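You operate a simulated robot arm through the tools that you are given. There is no shell and no other tool.

Carry out the task below with a simulated robot arm. There is one attempt and no reset: what you move stays moved.

## Task
Centre the foil on feeder A: both guides to 505, then zero the counter.
Fine: open the pinch before the guides move and shut it after.

The check looks at the end state, three seconds after you hand in, the way a careful person would. Anything else that was tipped, shoved, dropped, spilled or broken makes it a failure.

## Robot
A 7-joint arm with a two-finger gripper, fixed in place. Base frame: the origin is on the floor under the middle of its stand, x ahead of it, y to its left, z up. Units: m, degrees, N and s.
With the tool pointing down near the work surface it reaches from about 0.16 to 0.68 m from the base axis. Its first joint turns from -66.0 to 66.0 degrees. Payload 2.45 kg.
The TCP is the grasp point between the finger pads, 0.026 m short of the fingertips. In the tool frame z runs along the fingers and y along their closing line. The gripper opens to 0.096 m; its body begins 0.069 m behind the TCP.
Orientation is that of the tool frame in the base frame, as a unit quaternion [x, y, z, w]. With the fingers straight down and closing along the base's y, the tool's x points along the base's -x, its y along +y and its z along -z.

## Interface
- The arm moves only by the tool apply_moves. Its argument "increments" is a list of rows, each an object (a shift or turn left out is 0, a gripper value left out holds the last) with "offset": the shift along the base's x, y, z in mm, a list of three; "rotation": the turn, a rotation vector about the base's x, y, z in degrees, a list of three; "jaw": the finger opening in mm, from 0 to 96. In form: [{"offset": [dx, dy, dz], "rotation": [wx, wy, wz], "jaw": jaw}, ...]. A call has 1 to 20 rows; each row is the pose to reach, as a shift and turn from the pose commanded when the call began. Rows are played at 5 a second. More than 0.05 m and 8.6 degrees between two rows, or a gripper value outside its range, and nothing of the call is played. A pose out of reach is approached as far as the arm can. The call stops where the force on the tool passes 70 N (or 10 N more than at its start, if that is more) or the arm is blocked; 0.2 s more then pass. Each finger travels about 0.05 m/s and halts on what it meets, pressing with about 31 N; the grip force reading is that of the motor and also rises with nothing between the fingers. The clock runs only during rows and for 0.2 s after the last one: add rows that repeat a pose to give the fingers time. The reply holds the time, the measured pose of the TCP, the force on the tool along the base axes, the opening and the grip force, in the units named above and with some noise, with the torque about the TCP (base axes, N m) and any sound that the robot's microphone picked up, and new pictures: "show" is both (left out), scene, wrist or none.
- Cameras (640 x 400 px; columns grow to the right, rows downward): "scene" is fixed at [0.1577, -0.3848, 1.4309]; the picture's right is [0.84, -0.54, 0.00], its down [-0.28, -0.43, -0.86] and it looks along [0.47, 0.72, -0.51] (base axes); focal length 327 px, centre (320, 200). "wrist" rides on the gripper at [0.082, 0.003, -0.098] in the tool frame; the picture's right is [-0.04, 1.00, 0.00], its down [-0.73, -0.03, -0.68] and it looks along [-0.68, -0.03, 0.73] (tool axes); focal length 256 px, centre (320, 200). There is no depth. A picture from a camera that has moved, and an enlarged one, comes with that camera's place and axes in the base frame and with its lens.
- enlarge(camera, box): a new picture of the part [left, top, right, bottom] of that camera's present view, enlarged. It takes no simulated time.
- hand_in(): hands the job in; it is judged then, once.

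Nothing tells you positions but the pictures and the camera data. Unless the task says otherwise, let go and move clear before handing in.

The tools are called after "Request:" by a JSON object that holds its "fn" and its "kwargs". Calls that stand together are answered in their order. apply_moves: Moves the arm, as the interface text tells. Its arguments: {"type":"object","properties":{"increments":{"type":"array","items":{"type":"object","properties":{"offset":{"type":"array","items":{"type":"number"}},"rotation":{"type":"array","items":{"type":"number"}},"jaw":{"type":"number"}}}},"show":{"type":"string","enum":["both","scene","wrist","none"]}},"required":["increments"]} The other tools are called the same way: enlarge (camera, box) takes an enlarged picture of a part of a camera's view; hand_in () hands the job in.

At the start:

```text
time_s: 0.0
eef_pos: [0.3387, 0.0803, 1.2196]
orientation: [-0.001, 1.0, 0.0, 0.0]
force: [0.3, 0.6, 0.4]
torque: [0.0, 0.0, 0.02]
opening: 0.0961
grasp_force: 0.1
```

scene: 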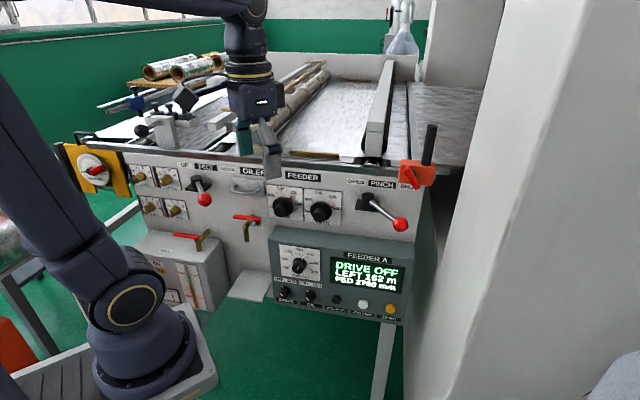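
wrist: 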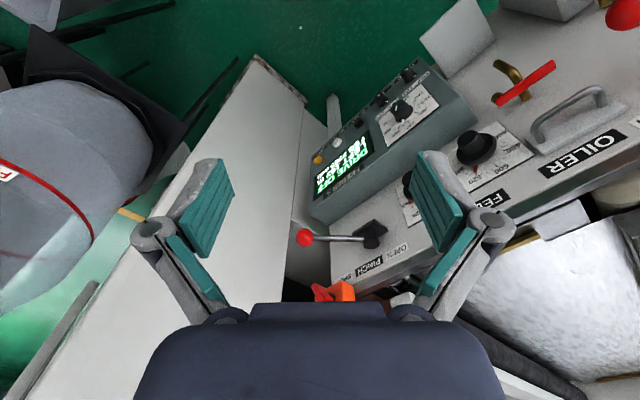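

I see a feeder cabinet with a panel: two guide knobs under "FEEDER", a pinch lever with a red ball, and a console with a display below. I'll enlarge the pictures first to read labels and scales before moving anything.

Request:
{"fn": "enlarge", "kwargs": {"camera": "scene", "box": [240, 160, 440, 285]}}

Request:
{"fn": "enlarge", "kwargs": {"camera": "scene", "box": [260, 230, 420, 330]}}

Request:
{"fn": "enlarge", "kwargs": {"camera": "scene", "box": [260, 175, 350, 231]}}

Request:
{"fn": "enlarge", "kwargs": {"camera": "scene", "box": [60, 130, 260, 255]}}

Request:
{"fn": "enlarge", "kwargs": {"camera": "wrist", "box": [280, 60, 520, 300]}}

```text
3.20 times, centred on (340, 222) of scene
camera zoom: at [0.1577, -0.3848, 1.4309], right [0.84, -0.54, 0.0], down [-0.28, -0.43, -0.86], along [0.47, 0.72, -0.51], focal length 1047 px, centre (256, 128)
```

zoom: 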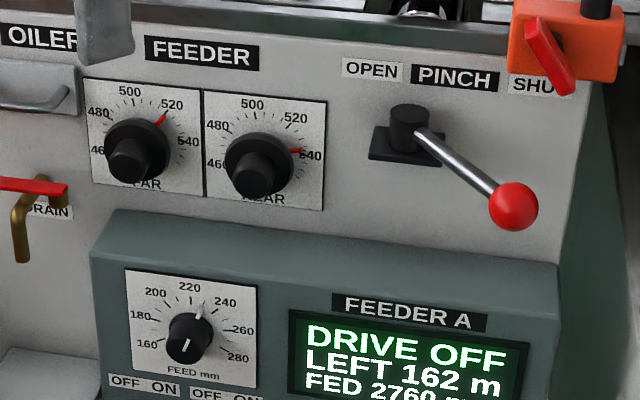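

```text
4.00 times, centred on (340, 280) of scene
camera zoom: at [0.1577, -0.3848, 1.4309], right [0.84, -0.54, 0.0], down [-0.28, -0.43, -0.86], along [0.47, 0.72, -0.51], focal length 1309 px, centre (240, -120)
```

zoom: 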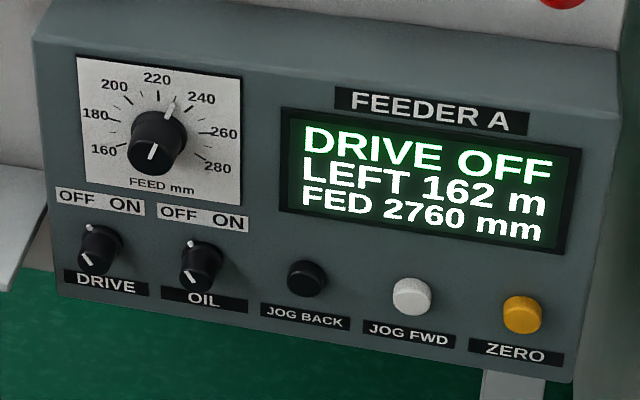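

```text
7.11 times, centred on (305, 203) of scene
camera zoom: at [0.1577, -0.3848, 1.4309], right [0.84, -0.54, 0.0], down [-0.28, -0.43, -0.86], along [0.47, 0.72, -0.51], focal length 2327 px, centre (427, 179)
```

zoom: 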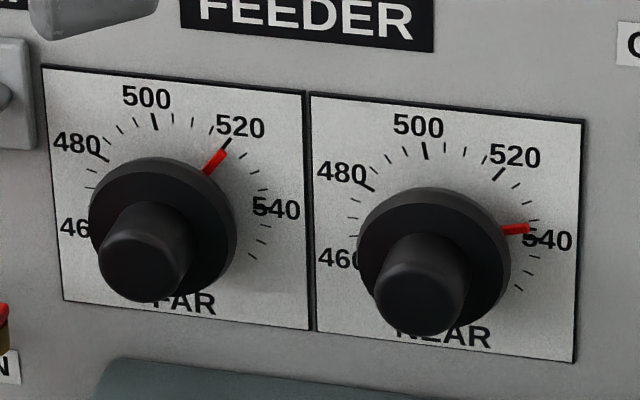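

```text
3.20 times, centred on (160, 192) of scene
camera zoom: at [0.1577, -0.3848, 1.4309], right [0.84, -0.54, 0.0], down [-0.28, -0.43, -0.86], along [0.47, 0.72, -0.51], focal length 1047 px, centre (832, 224)
```

zoom: 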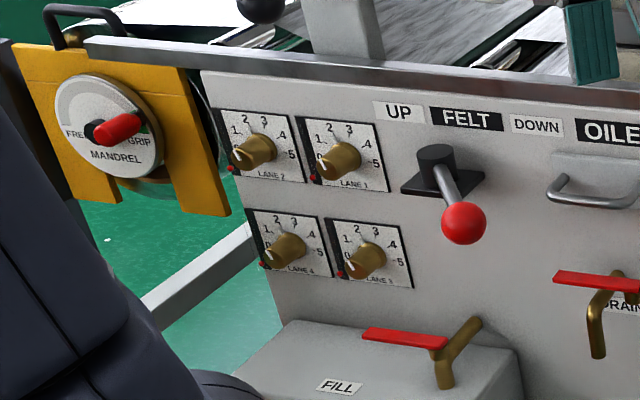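

```text
1.67 times, centred on (400, 180) of wrist
camera zoom: at [0.2581, 0.0822, 1.3166], right [0.04, 1.0, 0.0], down [0.73, -0.03, 0.68], along [0.68, -0.03, -0.73], focal length 427 px, centre (187, 233)
```

zoom: 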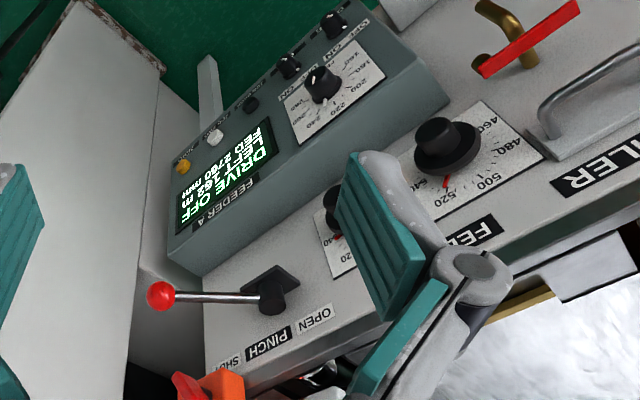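

The scene shows FAR at about 519, NEAR at about 537, and the pinch lever to the right at SHUT, with the panel turned roughly 45° to my base. I want sharper views from both cameras to triangulate the knobs, the lever and the ZERO button.

Request:
{"fn": "enlarge", "kwargs": {"camera": "wrist", "box": [290, 170, 450, 310]}}

Request:
{"fn": "enlarge", "kwargs": {"camera": "wrist", "box": [300, 60, 460, 200]}}

Request:
{"fn": "enlarge", "kwargs": {"camera": "wrist", "box": [380, 100, 560, 260]}}

Request:
{"fn": "enlarge", "kwargs": {"camera": "scene", "box": [340, 120, 450, 240]}}

Request:
{"fn": "enlarge", "kwargs": {"camera": "scene", "box": [240, 0, 440, 170]}}

```text
2.86 times, centred on (370, 240) of wrist
camera zoom: at [0.2581, 0.0822, 1.3166], right [0.04, 1.0, 0.0], down [0.73, -0.03, 0.68], along [0.68, -0.03, -0.73], focal length 731 px, centre (177, 86)
```

zoom: 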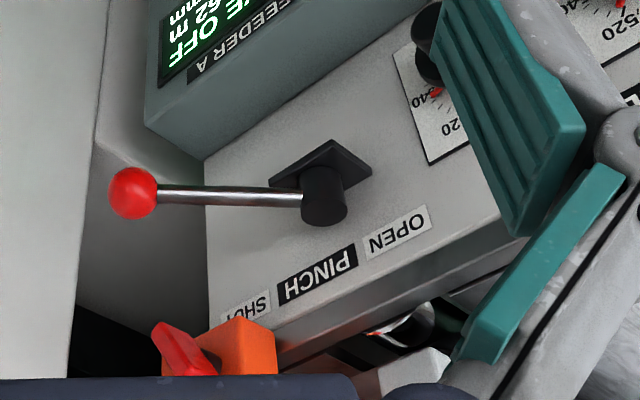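

```text
2.86 times, centred on (380, 130) of wrist
camera zoom: at [0.2581, 0.0822, 1.3166], right [0.04, 1.0, 0.0], down [0.73, -0.03, 0.68], along [0.68, -0.03, -0.73], focal length 731 px, centre (149, 400)
```

zoom: 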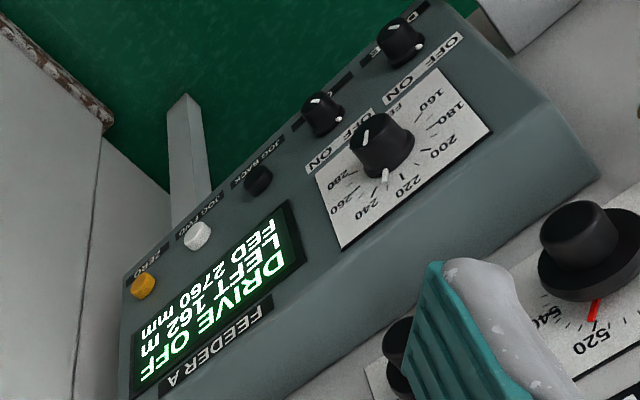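

```text
2.50 times, centred on (470, 180) of wrist
camera zoom: at [0.2581, 0.0822, 1.3166], right [0.04, 1.0, 0.0], down [0.73, -0.03, 0.68], along [0.68, -0.03, -0.73], focal length 640 px, centre (-55, 250)
```

zoom: 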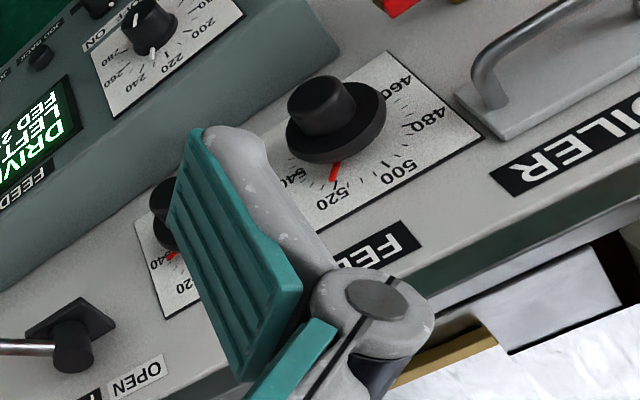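

```text
3.33 times, centred on (395, 180) of scene
camera zoom: at [0.1577, -0.3848, 1.4309], right [0.84, -0.54, 0.0], down [-0.28, -0.43, -0.86], along [0.47, 0.72, -0.51], focal length 1091 px, centre (70, 267)
```

zoom: 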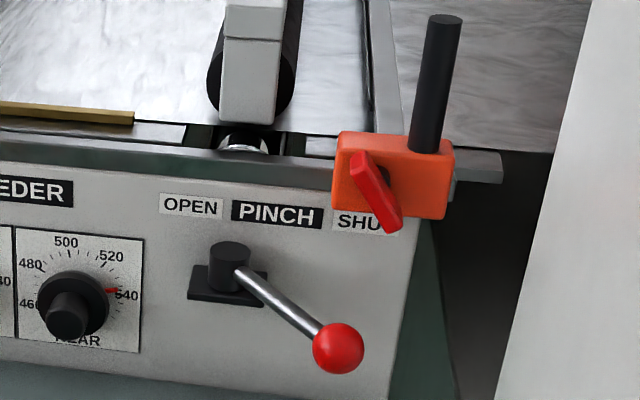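

```text
2.35 times, centred on (340, 85) of scene
camera zoom: at [0.1577, -0.3848, 1.4309], right [0.84, -0.54, 0.0], down [-0.28, -0.43, -0.86], along [0.47, 0.72, -0.51], focal length 770 px, centre (273, 471)
```

zoom: 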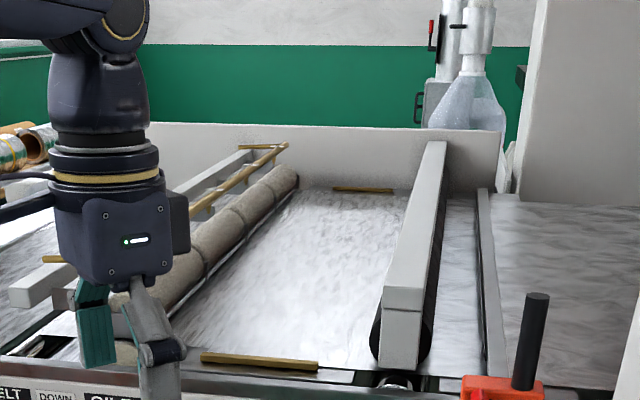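

The panel faces the robot at about 45°, and the pinch lever swings on a vertical hub at about (0.66, 0.165), with its red ball near (0.652, 0.035, 0.998). First I'll move above the ball, turning the gripper so that it closes along the ball's direction of travel.

Request:
{"fn": "apply_moves", "kwargs": {"increments": [{"offset": [15, -2, -4], "rotation": [0, 0, 6], "jaw": 80}, {"offset": [30, -4, -8], "rotation": [0, 0, 12], "jaw": 80}, {"offset": [45, -6, -12], "rotation": [0, 0, 18], "jaw": 80}, {"offset": [60, -8, -16], "rotation": [0, 0, 24], "jaw": 80}, {"offset": [75, -10, -20], "rotation": [0, 0, 30], "jaw": 80}, {"offset": [90, -12, -24], "rotation": [0, 0, 36], "jaw": 80}, {"offset": [105, -14, -28], "rotation": [0, 0, 42], "jaw": 80}, {"offset": [120, -16, -32], "rotation": [0, 0, 48], "jaw": 80}, {"offset": [135, -18, -36], "rotation": [0, 0, 54], "jaw": 80}, {"offset": [150, -20, -40], "rotation": [0, 0, 60], "jaw": 80}]}}

```text
time_s: 2.2
eef_pos: [0.4904, 0.0599, 1.18]
orientation: [-0.5, 0.866, 0.0, 0.0]
force: [-0.5, 0.0, 0.1]
torque: [0.02, -0.04, 0.01]
opening: 0.0799
grasp_force: 0.1
camera wrist: at [0.4466, -0.0102, 1.277], right [-0.85, 0.53, 0.0], down [0.39, 0.62, 0.68], along [0.36, 0.57, -0.73], focal length 256 px, centre (320, 200)
```

scene: 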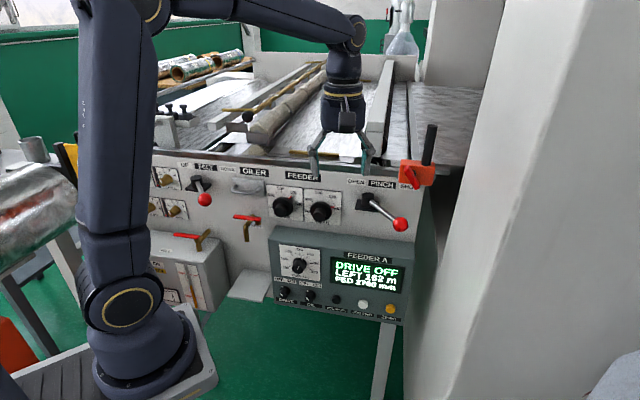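
wrist: 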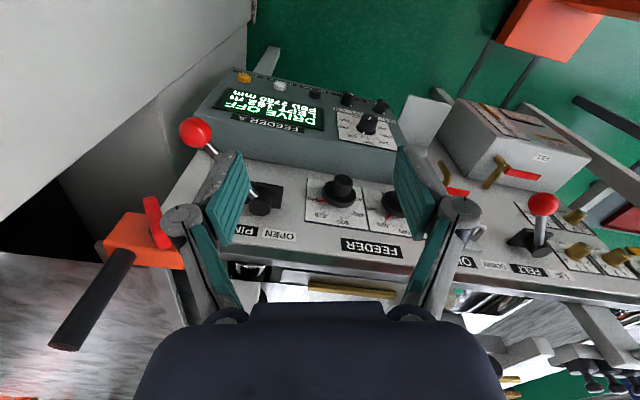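

The gripper turned as commanded, and the wrist camera now has a good view of the whole panel. I'll enlarge it to refine the positions.

Request:
{"fn": "enlarge", "kwargs": {"camera": "wrist", "box": [170, 110, 330, 250]}}

Request:
{"fn": "enlarge", "kwargs": {"camera": "wrist", "box": [280, 150, 440, 260]}}

Request:
{"fn": "enlarge", "kwargs": {"camera": "wrist", "box": [200, 50, 420, 170]}}

Request:
{"fn": "enlarge", "kwargs": {"camera": "scene", "box": [250, 130, 450, 250]}}

```text
2.86 times, centred on (250, 180) of wrist
camera zoom: at [0.4466, -0.0102, 1.277], right [-0.85, 0.53, 0.0], down [0.39, 0.62, 0.68], along [0.36, 0.57, -0.73], focal length 731 px, centre (520, 257)
```

zoom: 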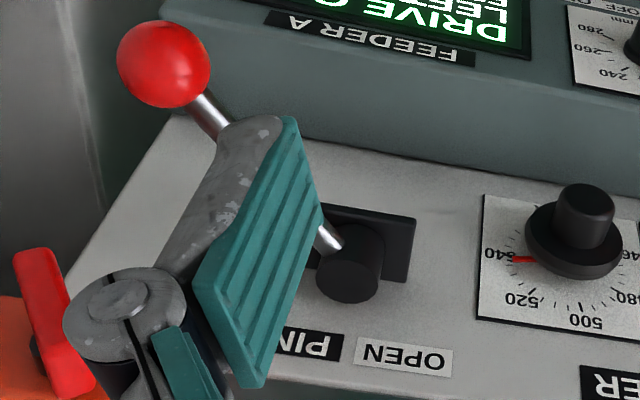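

```text
3.64 times, centred on (360, 205) of wrist
camera zoom: at [0.4466, -0.0102, 1.277], right [-0.85, 0.53, 0.0], down [0.39, 0.62, 0.68], along [0.36, 0.57, -0.73], focal length 931 px, centre (174, 182)
```

zoom: 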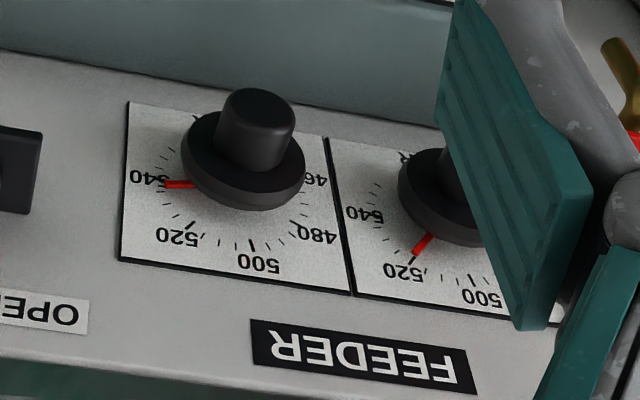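

```text
2.91 times, centred on (310, 110) of wrist
camera zoom: at [0.4466, -0.0102, 1.277], right [-0.85, 0.53, 0.0], down [0.39, 0.62, 0.68], along [0.36, 0.57, -0.73], focal length 745 px, centre (349, 462)
```

zoom: 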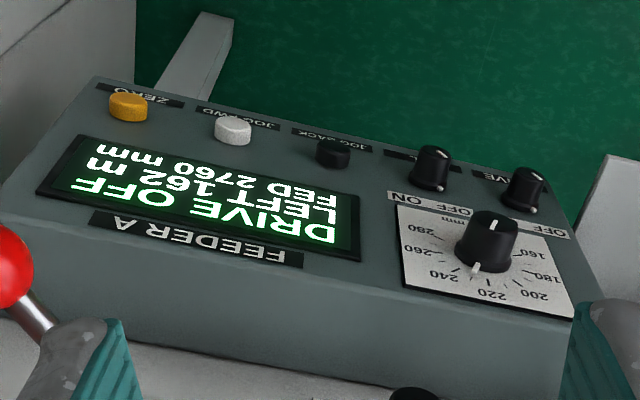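

```text
3.20 times, centred on (350, 190) of scene
camera zoom: at [0.1577, -0.3848, 1.4308], right [0.84, -0.54, 0.0], down [-0.28, -0.43, -0.86], along [0.47, 0.72, -0.51], focal length 1047 px, centre (224, 232)
```

zoom: 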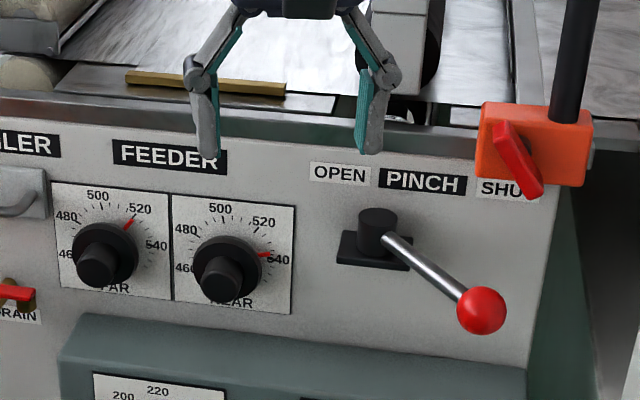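

The refined estimates put the panel at 45°, the ball at about (0.647, 0.034, 1.003) and the hub at about (0.66, 0.165). I'll go to a point just above the ball and look again before descending.

Request:
{"fn": "apply_moves", "kwargs": {"increments": [{"offset": [30, -5, -10], "rotation": [0, 0, 2], "jaw": 70}, {"offset": [60, -10, -25], "rotation": [0, 0, 4], "jaw": 70}, {"offset": [90, -15, -40], "rotation": [0, 0, 6], "jaw": 70}, {"offset": [120, -20, -60], "rotation": [0, 0, 8], "jaw": 70}, {"offset": [140, -23, -70], "rotation": [0, 0, 10], "jaw": 70}, {"offset": [157, -26, -80], "rotation": [0, 0, 10], "jaw": 70}, {"offset": [157, -26, -80], "rotation": [0, 0, 10], "jaw": 70}]}}

```text
time_s: 3.8
eef_pos: [0.6454, 0.0324, 1.0984]
orientation: [-0.573, 0.819, 0.0, 0.0]
force: [0.7, -0.1, -0.1]
torque: [0.0, 0.02, 0.02]
opening: 0.0701
grasp_force: 0.2
camera wrist: at [0.6159, -0.0434, 1.1956], right [-0.93, 0.38, 0.0], down [0.28, 0.68, 0.68], along [0.26, 0.63, -0.73], focal length 256 px, centre (320, 200)
```

scene: 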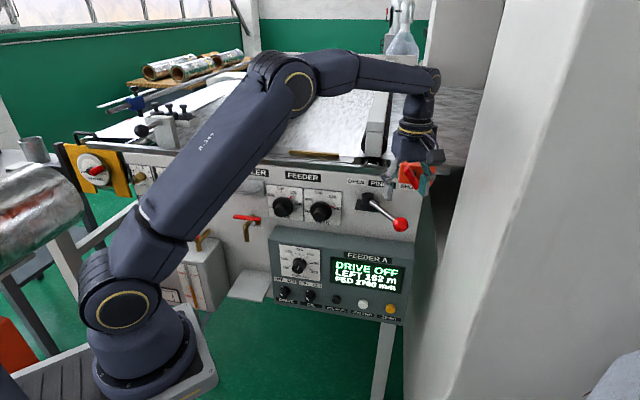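
wrist: 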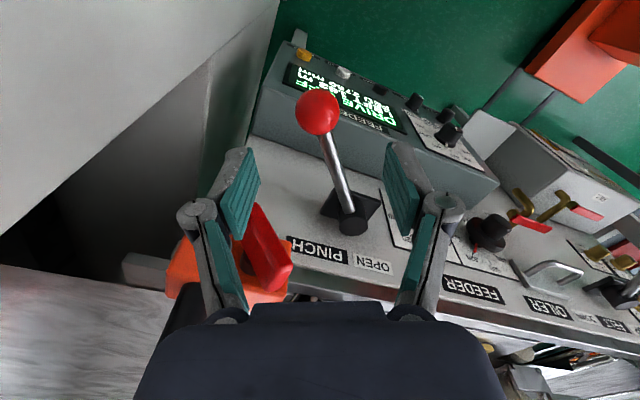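

The gripper is directly above the ball and straddles the rod. Before descending I'll check how close the red handle on the orange clamp is to the gripper.

Request:
{"fn": "enlarge", "kwargs": {"camera": "scene", "box": [350, 60, 470, 240]}}

Request:
{"fn": "enlarge", "kwargs": {"camera": "wrist", "box": [160, 80, 480, 320]}}

```text
2.22 times, centred on (410, 150) of scene
camera zoom: at [0.1577, -0.3848, 1.4308], right [0.84, -0.54, 0.0], down [-0.28, -0.43, -0.86], along [0.47, 0.72, -0.51], focal length 727 px, centre (120, 311)
```

zoom: 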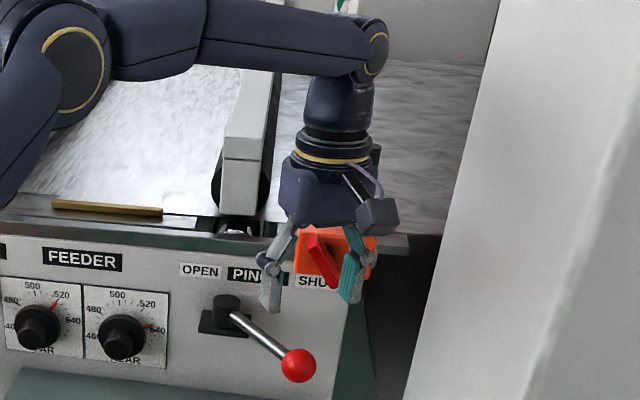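

```text
1.67 times, centred on (320, 200) of wrist
camera zoom: at [0.6159, -0.0434, 1.1956], right [-0.93, 0.38, 0.0], down [0.28, 0.68, 0.68], along [0.26, 0.63, -0.73], focal length 427 px, centre (320, 200)
```

zoom: 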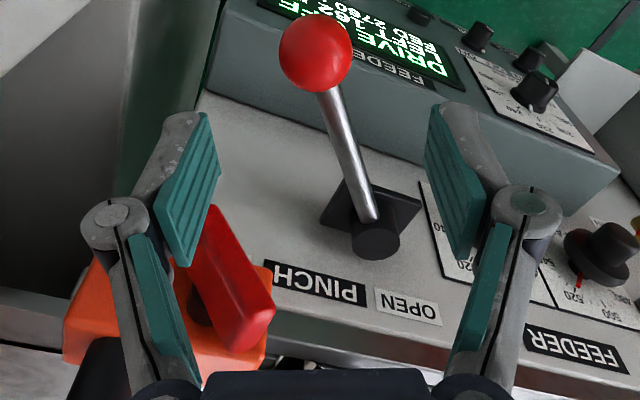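

The gripper is over the ball, but its body would descend within about 1 cm of the red clamp handle. I'll tilt the tool back about 25° so that its body leans away from the panel, then lower the fingers around the ball.

Request:
{"fn": "apply_moves", "kwargs": {"increments": [{"offset": [0, 0, 0], "rotation": [7, -2.5, 0], "jaw": 70}, {"offset": [0, 0, 0], "rotation": [14, -5, 0], "jaw": 70}, {"offset": [0, 0, 0], "rotation": [21, -7.5, 0], "jaw": 70}, {"offset": [1, 0, -10], "rotation": [24, -8.5, 0], "jaw": 70}, {"offset": [1, 1, -30], "rotation": [24, -8.5, 0], "jaw": 70}, {"offset": [1, 1, -45], "rotation": [24, -8.5, 0], "jaw": 70}, {"offset": [1, 1, -45], "rotation": [24, -8.5, 0], "jaw": 70}]}}

```text
time_s: 5.4
eef_pos: [0.6466, 0.0344, 1.0557]
orientation: [-0.559, 0.799, 0.128, 0.18]
force: [-0.4, -0.5, 0.3]
torque: [0.0, 0.0, -0.01]
opening: 0.0699
grasp_force: 0.1
camera wrist: at [0.6057, -0.074, 1.1074], right [-0.93, 0.38, 0.02], down [0.16, 0.34, 0.93], along [0.34, 0.86, -0.37], focal length 256 px, centre (320, 200)
```

scene: 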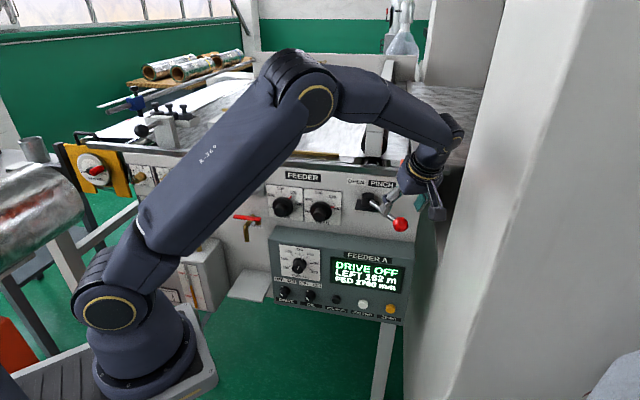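
wrist: 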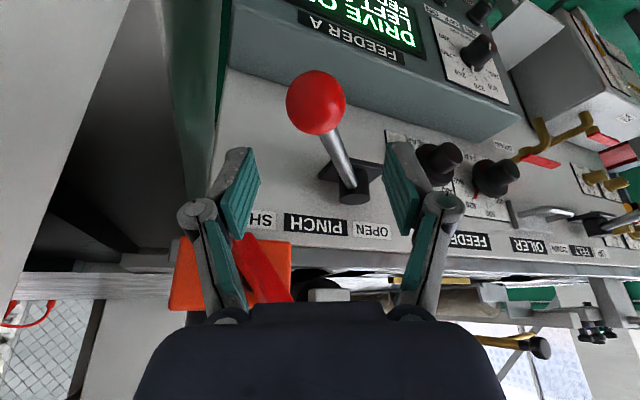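

The ball is centred between the fingers and about 5 cm below the TCP. I'll descend onto it and close the fingers.

Request:
{"fn": "apply_moves", "kwargs": {"increments": [{"offset": [0, 0, -15], "jaw": 70}, {"offset": [1, -1, -30], "jaw": 70}, {"offset": [1, -1, -45], "jaw": 70}, {"offset": [1, -1, -53], "jaw": 70}, {"offset": [1, -1, -53], "jaw": 60}, {"offset": [1, -1, -53], "jaw": 50}, {"offset": [1, -1, -53], "jaw": 40}, {"offset": [1, -1, -53], "jaw": 40}]}}

```text
time_s: 7.2
eef_pos: [0.648, 0.0326, 1.0007]
orientation: [-0.559, 0.799, 0.127, 0.18]
force: [0.2, -0.3, 1.2]
torque: [-0.04, -0.02, -0.03]
opening: 0.04
grasp_force: 0.1
camera wrist: at [0.6069, -0.0758, 1.0534], right [-0.93, 0.38, 0.02], down [0.16, 0.34, 0.93], along [0.34, 0.86, -0.37], focal length 256 px, centre (320, 200)
```

scene: 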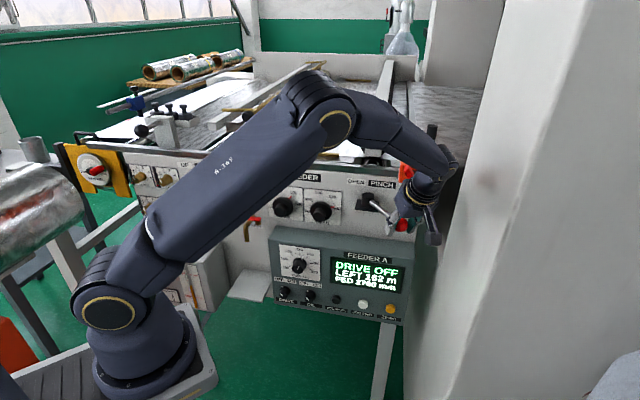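
wrist: 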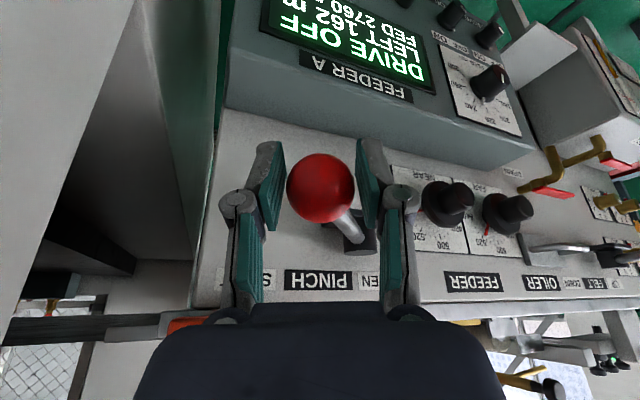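

The ball sits squarely between the pads. I'll grip it and swing the lever along its arc toward OPEN, watching the forces.

Request:
{"fn": "apply_moves", "kwargs": {"increments": [{"jaw": 30}, {"jaw": 30}, {"offset": [-9.2, 1.2, 0], "rotation": [0, 0, -3.3], "jaw": 30}, {"offset": [-18.3, 3.0, 0], "rotation": [0, 0, -6.6], "jaw": 30}, {"offset": [-27.2, 5.4, 0], "rotation": [0, 0, -9.9], "jaw": 30}, {"offset": [-35.9, 8.5, 0], "rotation": [0, 0, -13.2], "jaw": 30}, {"offset": [-44.4, 12.1, 0], "rotation": [0, 0, -16.5], "jaw": 30}, {"offset": [-52.6, 16.3, 0], "rotation": [0, 0, -19.8], "jaw": 30}, {"offset": [-60.6, 21.1, 0], "rotation": [0, 0, -23.1], "jaw": 30}, {"offset": [-68.1, 26.5, 0], "rotation": [0, 0, -26.4], "jaw": 30}]}}

```text
time_s: 9.4
eef_pos: [0.5805, 0.0573, 1.0011]
orientation: [-0.361, 0.906, 0.082, 0.204]
force: [5.8, -19.6, 4.6]
torque: [-0.54, 0.51, -0.4]
opening: 0.0341
grasp_force: 45.1
camera wrist: at [0.4947, -0.0206, 1.0537], right [-0.66, 0.75, 0.02], down [0.29, 0.23, 0.93], along [0.69, 0.62, -0.37], focal length 256 px, centre (320, 200)
```

scene: 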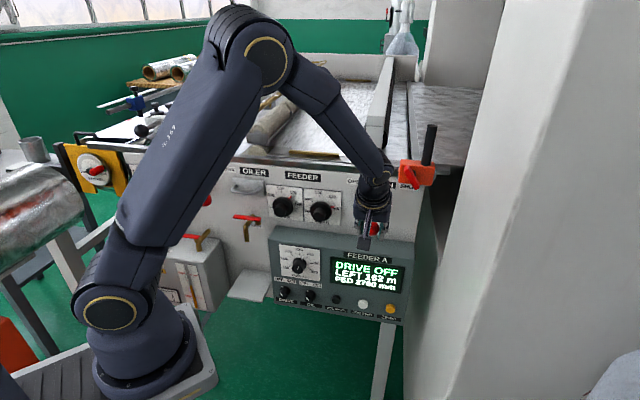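
wrist: 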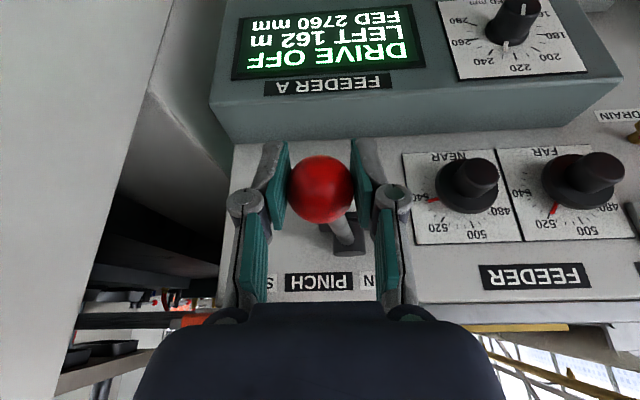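

The lever is following with moderate resistance (about 20 N). I'll continue the arc toward OPEN with a slight radius correction.

Request:
{"fn": "apply_moves", "kwargs": {"increments": [{"offset": [-8.5, 4.3, 0], "rotation": [0, 0, -3.3], "jaw": 30}, {"offset": [-15.3, 10.7, 0], "rotation": [0, 0, -6.6], "jaw": 30}, {"offset": [-21.7, 17.6, 0], "rotation": [0, 0, -9.9], "jaw": 30}, {"offset": [-27.6, 24.9, 0], "rotation": [0, 0, -13.2], "jaw": 30}, {"offset": [-33.0, 32.6, 0], "rotation": [0, 0, -16.5], "jaw": 30}, {"offset": [-37.8, 40.7, 0], "rotation": [0, 0, -19.8], "jaw": 30}, {"offset": [-42.0, 49.1, 0], "rotation": [0, 0, -23.1], "jaw": 30}, {"offset": [-45.7, 57.7, 0], "rotation": [0, 0, -26.4], "jaw": 30}]}}

```text
time_s: 11.2
eef_pos: [0.5332, 0.115, 1.0003]
orientation: [-0.144, 0.965, 0.035, 0.217]
force: [2.2, -17.4, 4.5]
torque: [-0.05, 0.12, -0.54]
opening: 0.034
grasp_force: 45.1
camera wrist: at [0.4228, 0.0847, 1.0539], right [-0.26, 0.97, 0.02], down [0.37, 0.08, 0.93], along [0.89, 0.25, -0.37], focal length 256 px, centre (320, 200)
```

scene: 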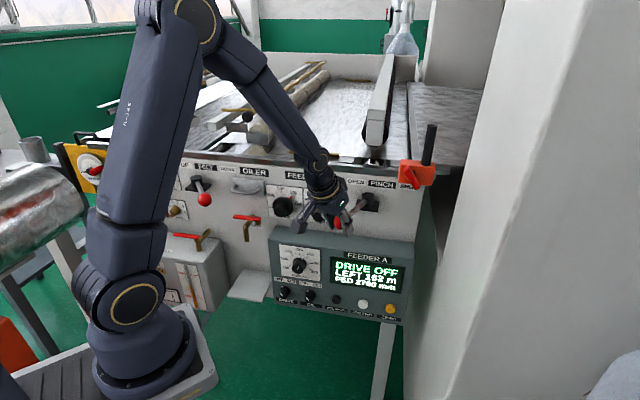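
wrist: 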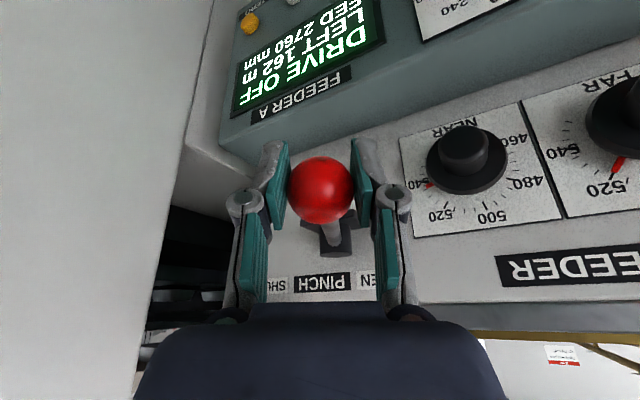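

The lever is about two-thirds through its swing. I'll continue toward the end stop.

Request:
{"fn": "apply_moves", "kwargs": {"increments": [{"offset": [-2.9, 8.8, 0], "rotation": [0, 0, -3.3], "jaw": 30}, {"offset": [-5.3, 17.8, 0], "rotation": [0, 0, -6.6], "jaw": 30}, {"offset": [-7.0, 26.8, 0], "rotation": [0, 0, -9.9], "jaw": 30}, {"offset": [-7.6, 31.4, 0], "rotation": [0, 0, -11.5], "jaw": 30}, {"offset": [-8.1, 36.0, 0], "rotation": [0, 0, -13.2], "jaw": 30}]}}

```text
time_s: 12.4
eef_pos: [0.5243, 0.1533, 1.0013]
orientation: [-0.035, 0.975, 0.009, 0.221]
force: [2.6, -2.3, -2.6]
torque: [-0.09, -0.41, 0.54]
opening: 0.0343
grasp_force: 45.7
camera wrist: at [0.4103, 0.1477, 1.0534], right [-0.04, 1.0, 0.02], down [0.37, 0.0, 0.93], along [0.93, 0.04, -0.37], focal length 256 px, centre (320, 200)
```

scene: 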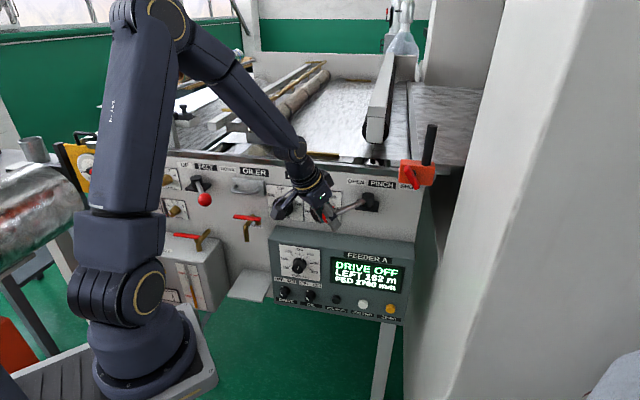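
wrist: 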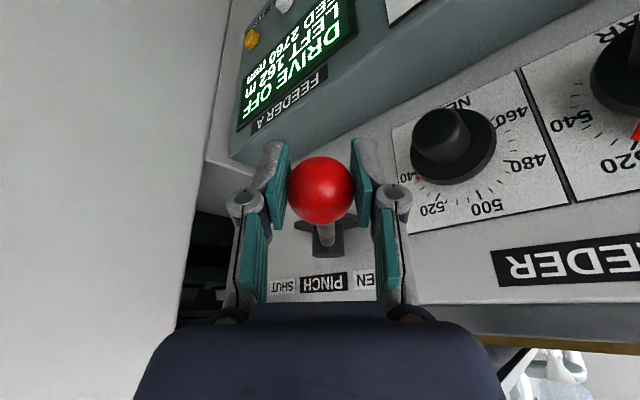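

The resistance fell away, which suggests an over-centre or end position. I'll nudge a few degrees further to confirm it has reached its stop.

Request:
{"fn": "apply_moves", "kwargs": {"increments": [{"offset": [-0.3, 4.6, 0], "rotation": [0, 0, -1.6], "jaw": 30}, {"offset": [-0.5, 9.2, 0], "rotation": [0, 0, -3.2], "jaw": 30}]}}

```text
time_s: 13.0
eef_pos: [0.5256, 0.1547, 1.0012]
orientation: [-0.002, 0.976, -0.001, 0.219]
force: [5.3, -41.6, 2.7]
torque: [-0.15, -0.14, 0.12]
opening: 0.0342
grasp_force: 44.9
camera wrist: at [0.4111, 0.158, 1.0534], right [0.04, 1.0, 0.02], down [0.37, -0.03, 0.93], along [0.93, -0.03, -0.37], focal length 256 px, centre (320, 200)
```

scene: 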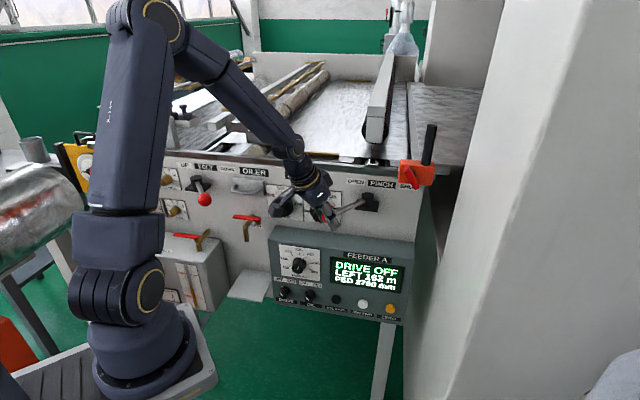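
wrist: 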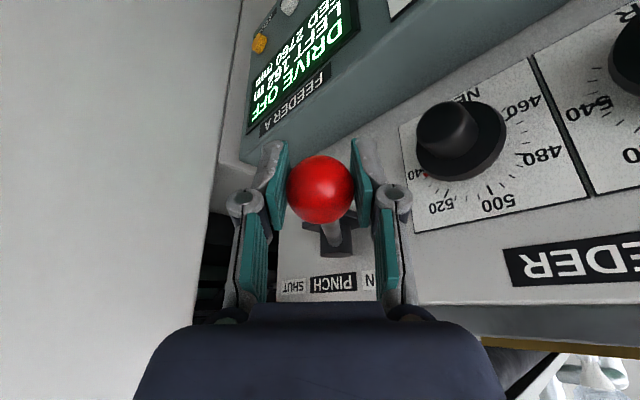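

The lever met its stop at about (0.526, 0.155), mirrored from where it started, so the pinch is open. I'll relax, release the ball and back off upward along the tool axis.

Request:
{"fn": "apply_moves", "kwargs": {"increments": [{"offset": [0, -4, 0], "jaw": 30}, {"offset": [0, -7, 0], "jaw": 30}, {"offset": [0, -7, 0], "jaw": 45}, {"offset": [0, -7, 0], "jaw": 66}, {"offset": [0, -7, 0], "jaw": 66}, {"offset": [-6, -7, 13], "jaw": 66}, {"offset": [-13, -7, 30], "jaw": 66}, {"offset": [-25, -7, 60], "jaw": 66}, {"offset": [-40, -7, 90], "jaw": 66}, {"offset": [-60, -7, 110], "jaw": 66}]}}

Request:
{"fn": "enlarge", "kwargs": {"camera": "scene", "box": [250, 150, 450, 275]}}

Request:
{"fn": "enlarge", "kwargs": {"camera": "wrist", "box": [200, 60, 520, 260]}}

```text
time_s: 15.2
eef_pos: [0.4637, 0.1539, 1.1114]
orientation: [-0.008, 0.976, 0.004, 0.219]
force: [0.4, -0.3, 0.5]
torque: [0.01, -0.01, -0.01]
opening: 0.0663
grasp_force: 0.0
camera wrist: at [0.3488, 0.1561, 1.1639], right [0.02, 1.0, 0.02], down [0.37, -0.03, 0.93], along [0.93, -0.01, -0.37], focal length 256 px, centre (320, 200)
```

scene: 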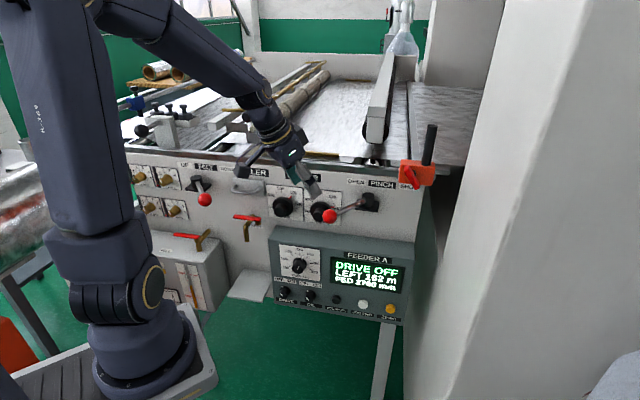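
wrist: 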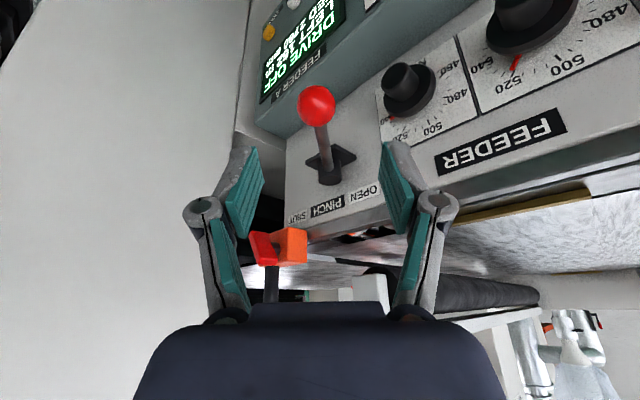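

```text
3.20 times, centred on (350, 212) of scene
camera zoom: at [0.1577, -0.3848, 1.4309], right [0.84, -0.54, 0.0], down [-0.27, -0.43, -0.86], along [0.47, 0.72, -0.51], focal length 1047 px, centre (224, 160)
```

zoom: 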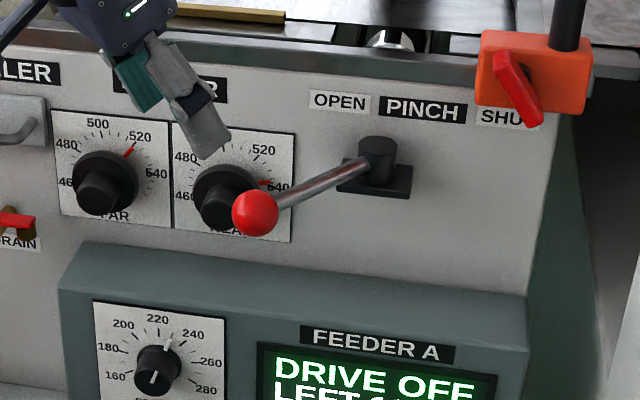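

```text
2.00 times, centred on (360, 160) of wrist
camera zoom: at [0.3488, 0.1561, 1.1639], right [0.02, 1.0, 0.02], down [0.37, -0.03, 0.93], along [0.93, -0.01, -0.37], focal length 512 px, centre (240, 280)
```

zoom: 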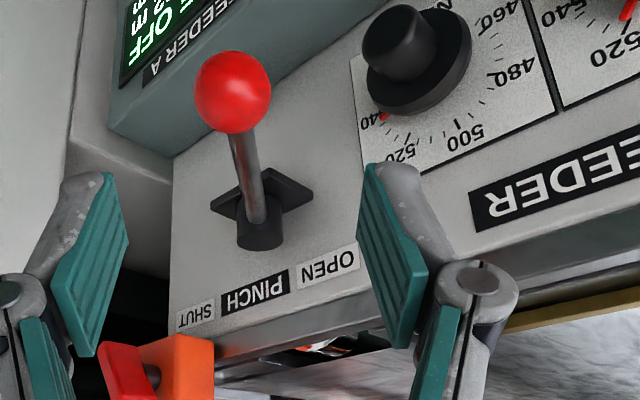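

The pinch lever now points to OPEN and is released. Next is the FAR knob at about (0.48, 0.31, 0.947): I'll move above and in front of it with the tool facing the panel, tilted 40° down and closing along the panel.

Request:
{"fn": "apply_moves", "kwargs": {"increments": [{"offset": [0, 14, -3], "rotation": [1.0, -2.3, 4.4], "jaw": 60}, {"offset": [0, 28, -8], "rotation": [1.9, -4.7, 8.9], "jaw": 60}, {"offset": [-1, 42, -14], "rotation": [2.9, -7.0, 13.3], "jaw": 60}, {"offset": [-1, 56, -20], "rotation": [3.9, -9.4, 17.7], "jaw": 60}, {"offset": [-2, 70, -28], "rotation": [4.9, -11.7, 22.2], "jaw": 60}, {"offset": [-3, 85, -36], "rotation": [5.8, -14.0, 26.6], "jaw": 60}, {"offset": [-3, 100, -44], "rotation": [6.8, -16.4, 31.0], "jaw": 60}, {"offset": [-4, 113, -52], "rotation": [7.8, -18.7, 35.4], "jaw": 60}, {"offset": [-4, 126, -60], "rotation": [8.7, -21.1, 39.9], "jaw": 60}, {"offset": [-5, 141, -66], "rotation": [9.7, -23.4, 44.3], "jaw": 60}, {"offset": [-5, 141, -66], "rotation": [9.7, -23.4, 44.3], "jaw": 60}]}}

Request:
{"fn": "enlarge", "kwargs": {"camera": "wrist", "box": [200, 60, 440, 230]}}

Request:
{"fn": "enlarge", "kwargs": {"camera": "scene", "box": [200, 120, 380, 240]}}

```text
time_s: 17.6
eef_pos: [0.4595, 0.2973, 1.0463]
orientation: [-0.354, 0.833, 0.164, 0.391]
force: [-0.6, -0.1, 0.4]
torque: [0.02, -0.02, 0.01]
opening: 0.0599
grasp_force: 0.0
camera wrist: at [0.37, 0.2066, 1.0455], right [-0.7, 0.71, 0.03], down [-0.02, -0.06, 1.0], along [0.71, 0.7, 0.05], focal length 256 px, centre (320, 200)
```

scene: 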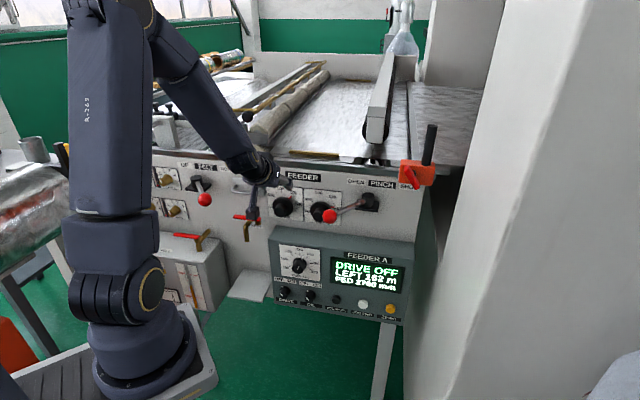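
wrist: 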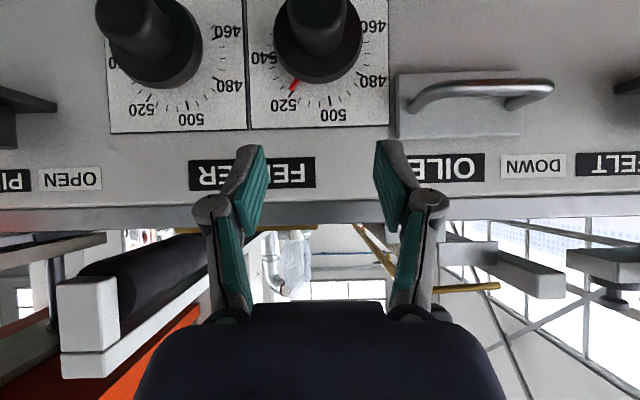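

```text
2.35 times, centred on (320, 145) of wrist
camera zoom: at [0.37, 0.2066, 1.0455], right [-0.7, 0.71, 0.03], down [-0.02, -0.06, 1.0], along [0.71, 0.7, 0.05], focal length 602 px, centre (320, 329)
```

zoom: 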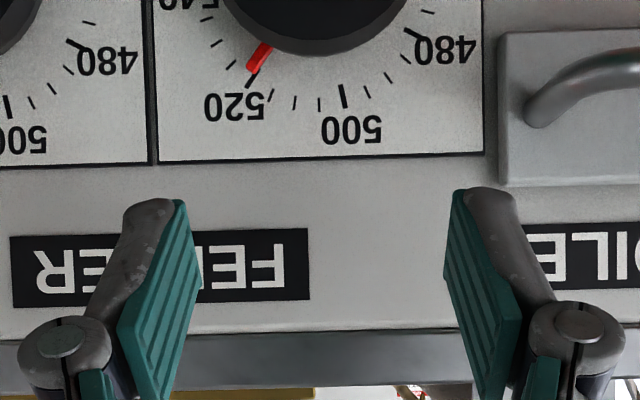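

```text
3.33 times, centred on (290, 180) of scene
camera zoom: at [0.1577, -0.3848, 1.4309], right [0.84, -0.54, 0.0], down [-0.28, -0.43, -0.86], along [0.47, 0.72, -0.51], focal length 1091 px, centre (420, 267)
```

zoom: 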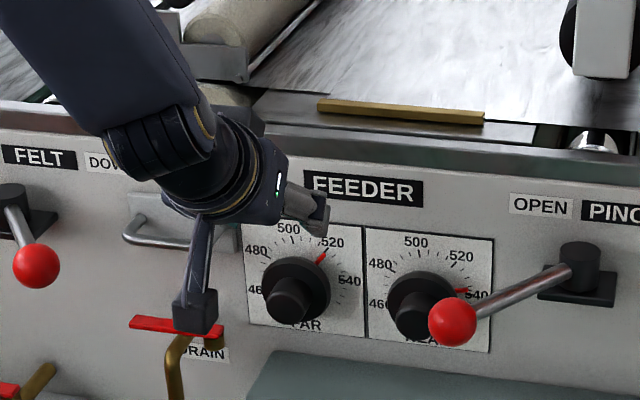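

The camera now faces the panel squarely and confirms the FAR axis is right in front, at z≈0.945. I'll descend part way with the fingers straddling the knob and check alignment.

Request:
{"fn": "apply_moves", "kwargs": {"increments": [{"offset": [1, 0, -15], "jaw": 60}, {"offset": [2, 1, -30], "jaw": 60}, {"offset": [3, 2, -45], "jaw": 60}, {"offset": [4, 2, -60], "jaw": 60}, {"offset": [4, 2, -70], "jaw": 60}, {"offset": [4, 2, -70], "jaw": 60}]}}

Request:
{"fn": "enlarge", "kwargs": {"camera": "wrist", "box": [200, 60, 440, 230]}}

Request:
{"fn": "enlarge", "kwargs": {"camera": "scene", "box": [200, 120, 380, 240]}}

```text
time_s: 19.0
eef_pos: [0.4651, 0.2977, 0.9755]
orientation: [-0.353, 0.834, 0.163, 0.392]
force: [-0.1, -0.6, 0.8]
torque: [-0.04, 0.03, -0.03]
opening: 0.0601
grasp_force: 0.0
camera wrist: at [0.3747, 0.2084, 0.9743], right [-0.7, 0.71, 0.03], down [-0.02, -0.06, 1.0], along [0.71, 0.7, 0.05], focal length 256 px, centre (320, 200)
```

scene: 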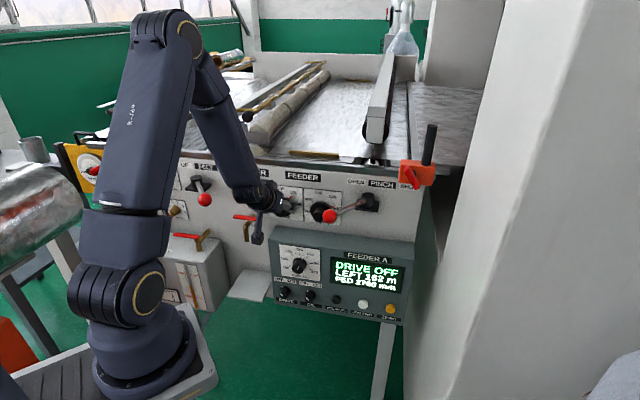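
wrist: 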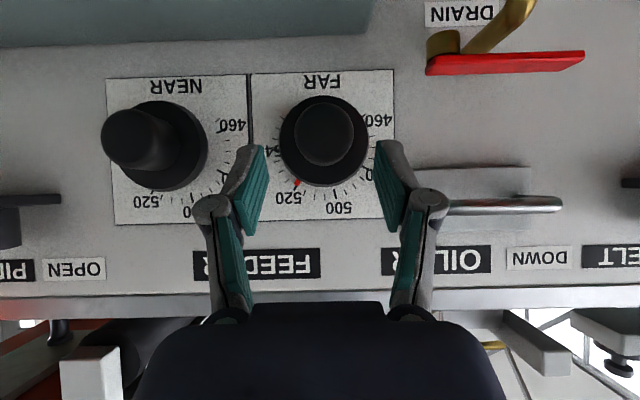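

```text
2.35 times, centred on (320, 145) of wrist
camera zoom: at [0.3747, 0.2084, 0.9743], right [-0.7, 0.71, 0.03], down [-0.02, -0.06, 1.0], along [0.71, 0.7, 0.05], focal length 602 px, centre (320, 329)
```

zoom: 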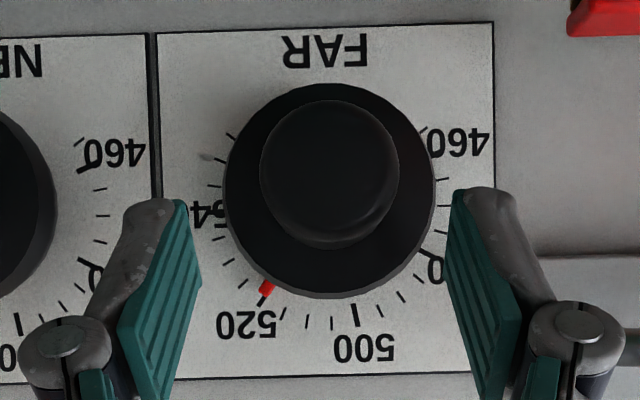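

```text
3.33 times, centred on (290, 180) of scene
camera zoom: at [0.1577, -0.3848, 1.4309], right [0.84, -0.54, 0.0], down [-0.28, -0.43, -0.86], along [0.47, 0.72, -0.51], focal length 1091 px, centre (420, 267)
```

zoom: 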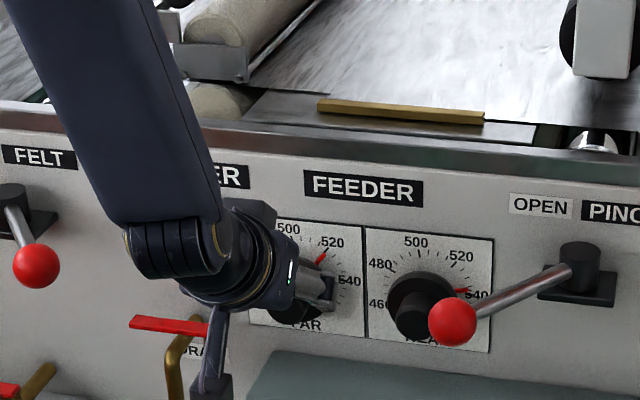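

FAR's axis is at a≈0.116, z≈0.9435, and on this dial 505 is practically straight up; the pointer is now at about 519. I'll move the fingers onto the knob cap and close on it.

Request:
{"fn": "apply_moves", "kwargs": {"increments": [{"offset": [0, 2, -11], "jaw": 60}, {"offset": [0, 3, -22.5], "jaw": 60}, {"offset": [4, 7, -22.5], "jaw": 60}, {"offset": [8, 11.4, -22.5], "jaw": 60}, {"offset": [8, 11.4, -22.5], "jaw": 50}, {"offset": [8, 11.4, -22.5], "jaw": 40}, {"offset": [8, 11.4, -22.5], "jaw": 40}]}}

Request:
{"fn": "enlarge", "kwargs": {"camera": "wrist", "box": [220, 100, 420, 250]}}

Request:
{"fn": "enlarge", "kwargs": {"camera": "scene", "box": [230, 160, 350, 240]}}

```text
time_s: 20.6
eef_pos: [0.4719, 0.3089, 0.9517]
orientation: [-0.352, 0.835, 0.163, 0.39]
force: [-1.8, -6.3, -0.1]
torque: [-0.03, 0.02, -0.22]
opening: 0.0428
grasp_force: 2.3
camera wrist: at [0.3816, 0.2201, 0.9515], right [-0.7, 0.72, 0.03], down [-0.02, -0.05, 1.0], along [0.72, 0.7, 0.05], focal length 256 px, centre (320, 200)
```

scene: 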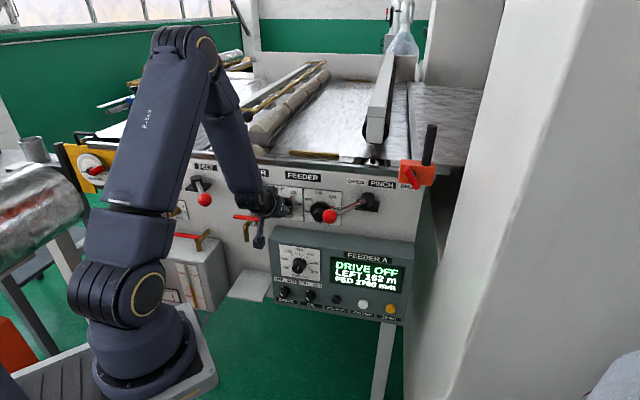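
wrist: 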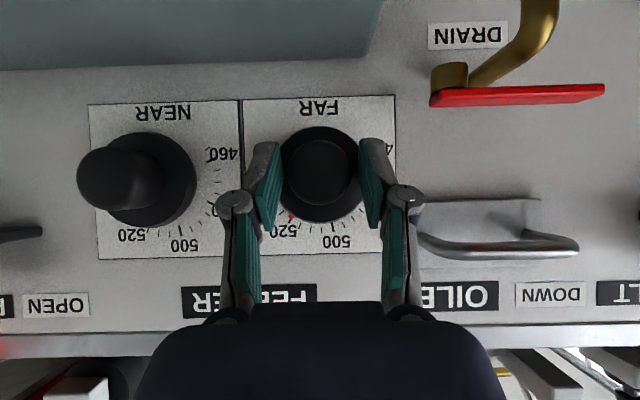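

```text
2.67 times, centred on (320, 175) of wrist
camera zoom: at [0.3816, 0.2201, 0.9515], right [-0.7, 0.72, 0.03], down [-0.02, -0.05, 1.0], along [0.72, 0.7, 0.05], focal length 683 px, centre (320, 267)
```

zoom: 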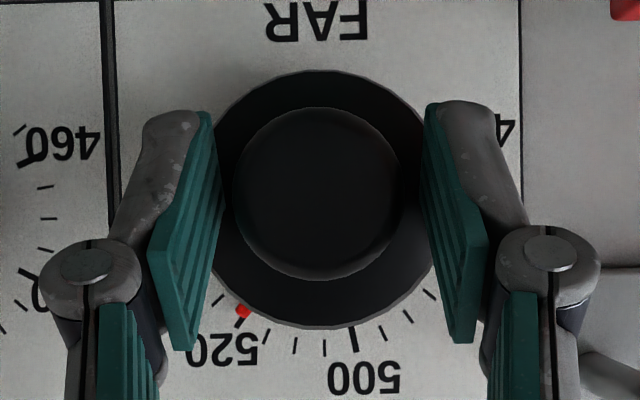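

```text
5.00 times, centred on (290, 200) of scene
camera zoom: at [0.1576, -0.385, 1.4308], right [0.84, -0.54, 0.0], down [-0.27, -0.43, -0.86], along [0.47, 0.72, -0.51], focal length 1636 px, centre (470, 200)
```

zoom: 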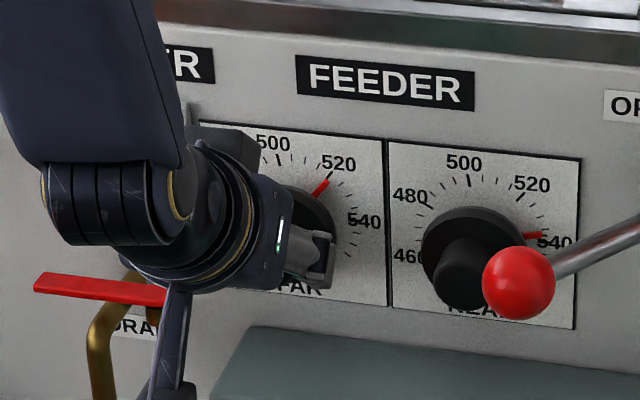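

The fingers stopped at about 43 mm with a small outward push, so the tips are touching the knob's skirt rather than the cap. I'll back off 5 mm and close again on the cap.

Request:
{"fn": "apply_moves", "kwargs": {"increments": [{"offset": [-2, -2, 0], "jaw": 46}, {"offset": [-4, -4, 0], "jaw": 46}, {"offset": [-4, -4, 0], "jaw": 42}, {"offset": [-4, -4, 0], "jaw": 38}, {"offset": [-4, -4, 0], "jaw": 34}, {"offset": [-4, -4, 0], "jaw": 30}, {"offset": [-4, -4, 0], "jaw": 30}], "show": "wrist"}}

Request:
{"fn": "enlarge", "kwargs": {"camera": "wrist", "box": [220, 100, 420, 250]}}

```text
time_s: 22.2
eef_pos: [0.4687, 0.3063, 0.9527]
orientation: [-0.353, 0.834, 0.163, 0.392]
force: [3.0, -4.4, 2.1]
torque: [0.01, -0.15, -0.08]
opening: 0.0334
grasp_force: 39.5
camera wrist: at [0.3781, 0.2159, 0.9518], right [-0.7, 0.72, 0.03], down [-0.02, -0.06, 1.0], along [0.72, 0.7, 0.05], focal length 256 px, centre (320, 200)
```

wrist: 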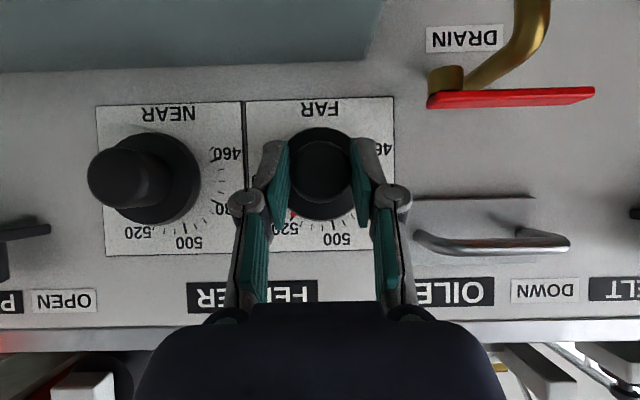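

```text
2.67 times, centred on (320, 175) of wrist
camera zoom: at [0.3781, 0.2159, 0.9518], right [-0.7, 0.72, 0.03], down [-0.02, -0.06, 1.0], along [0.72, 0.7, 0.05], focal length 683 px, centre (320, 267)
```

zoom: 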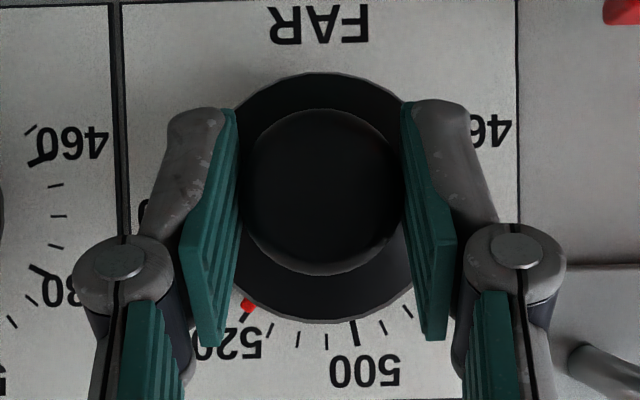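

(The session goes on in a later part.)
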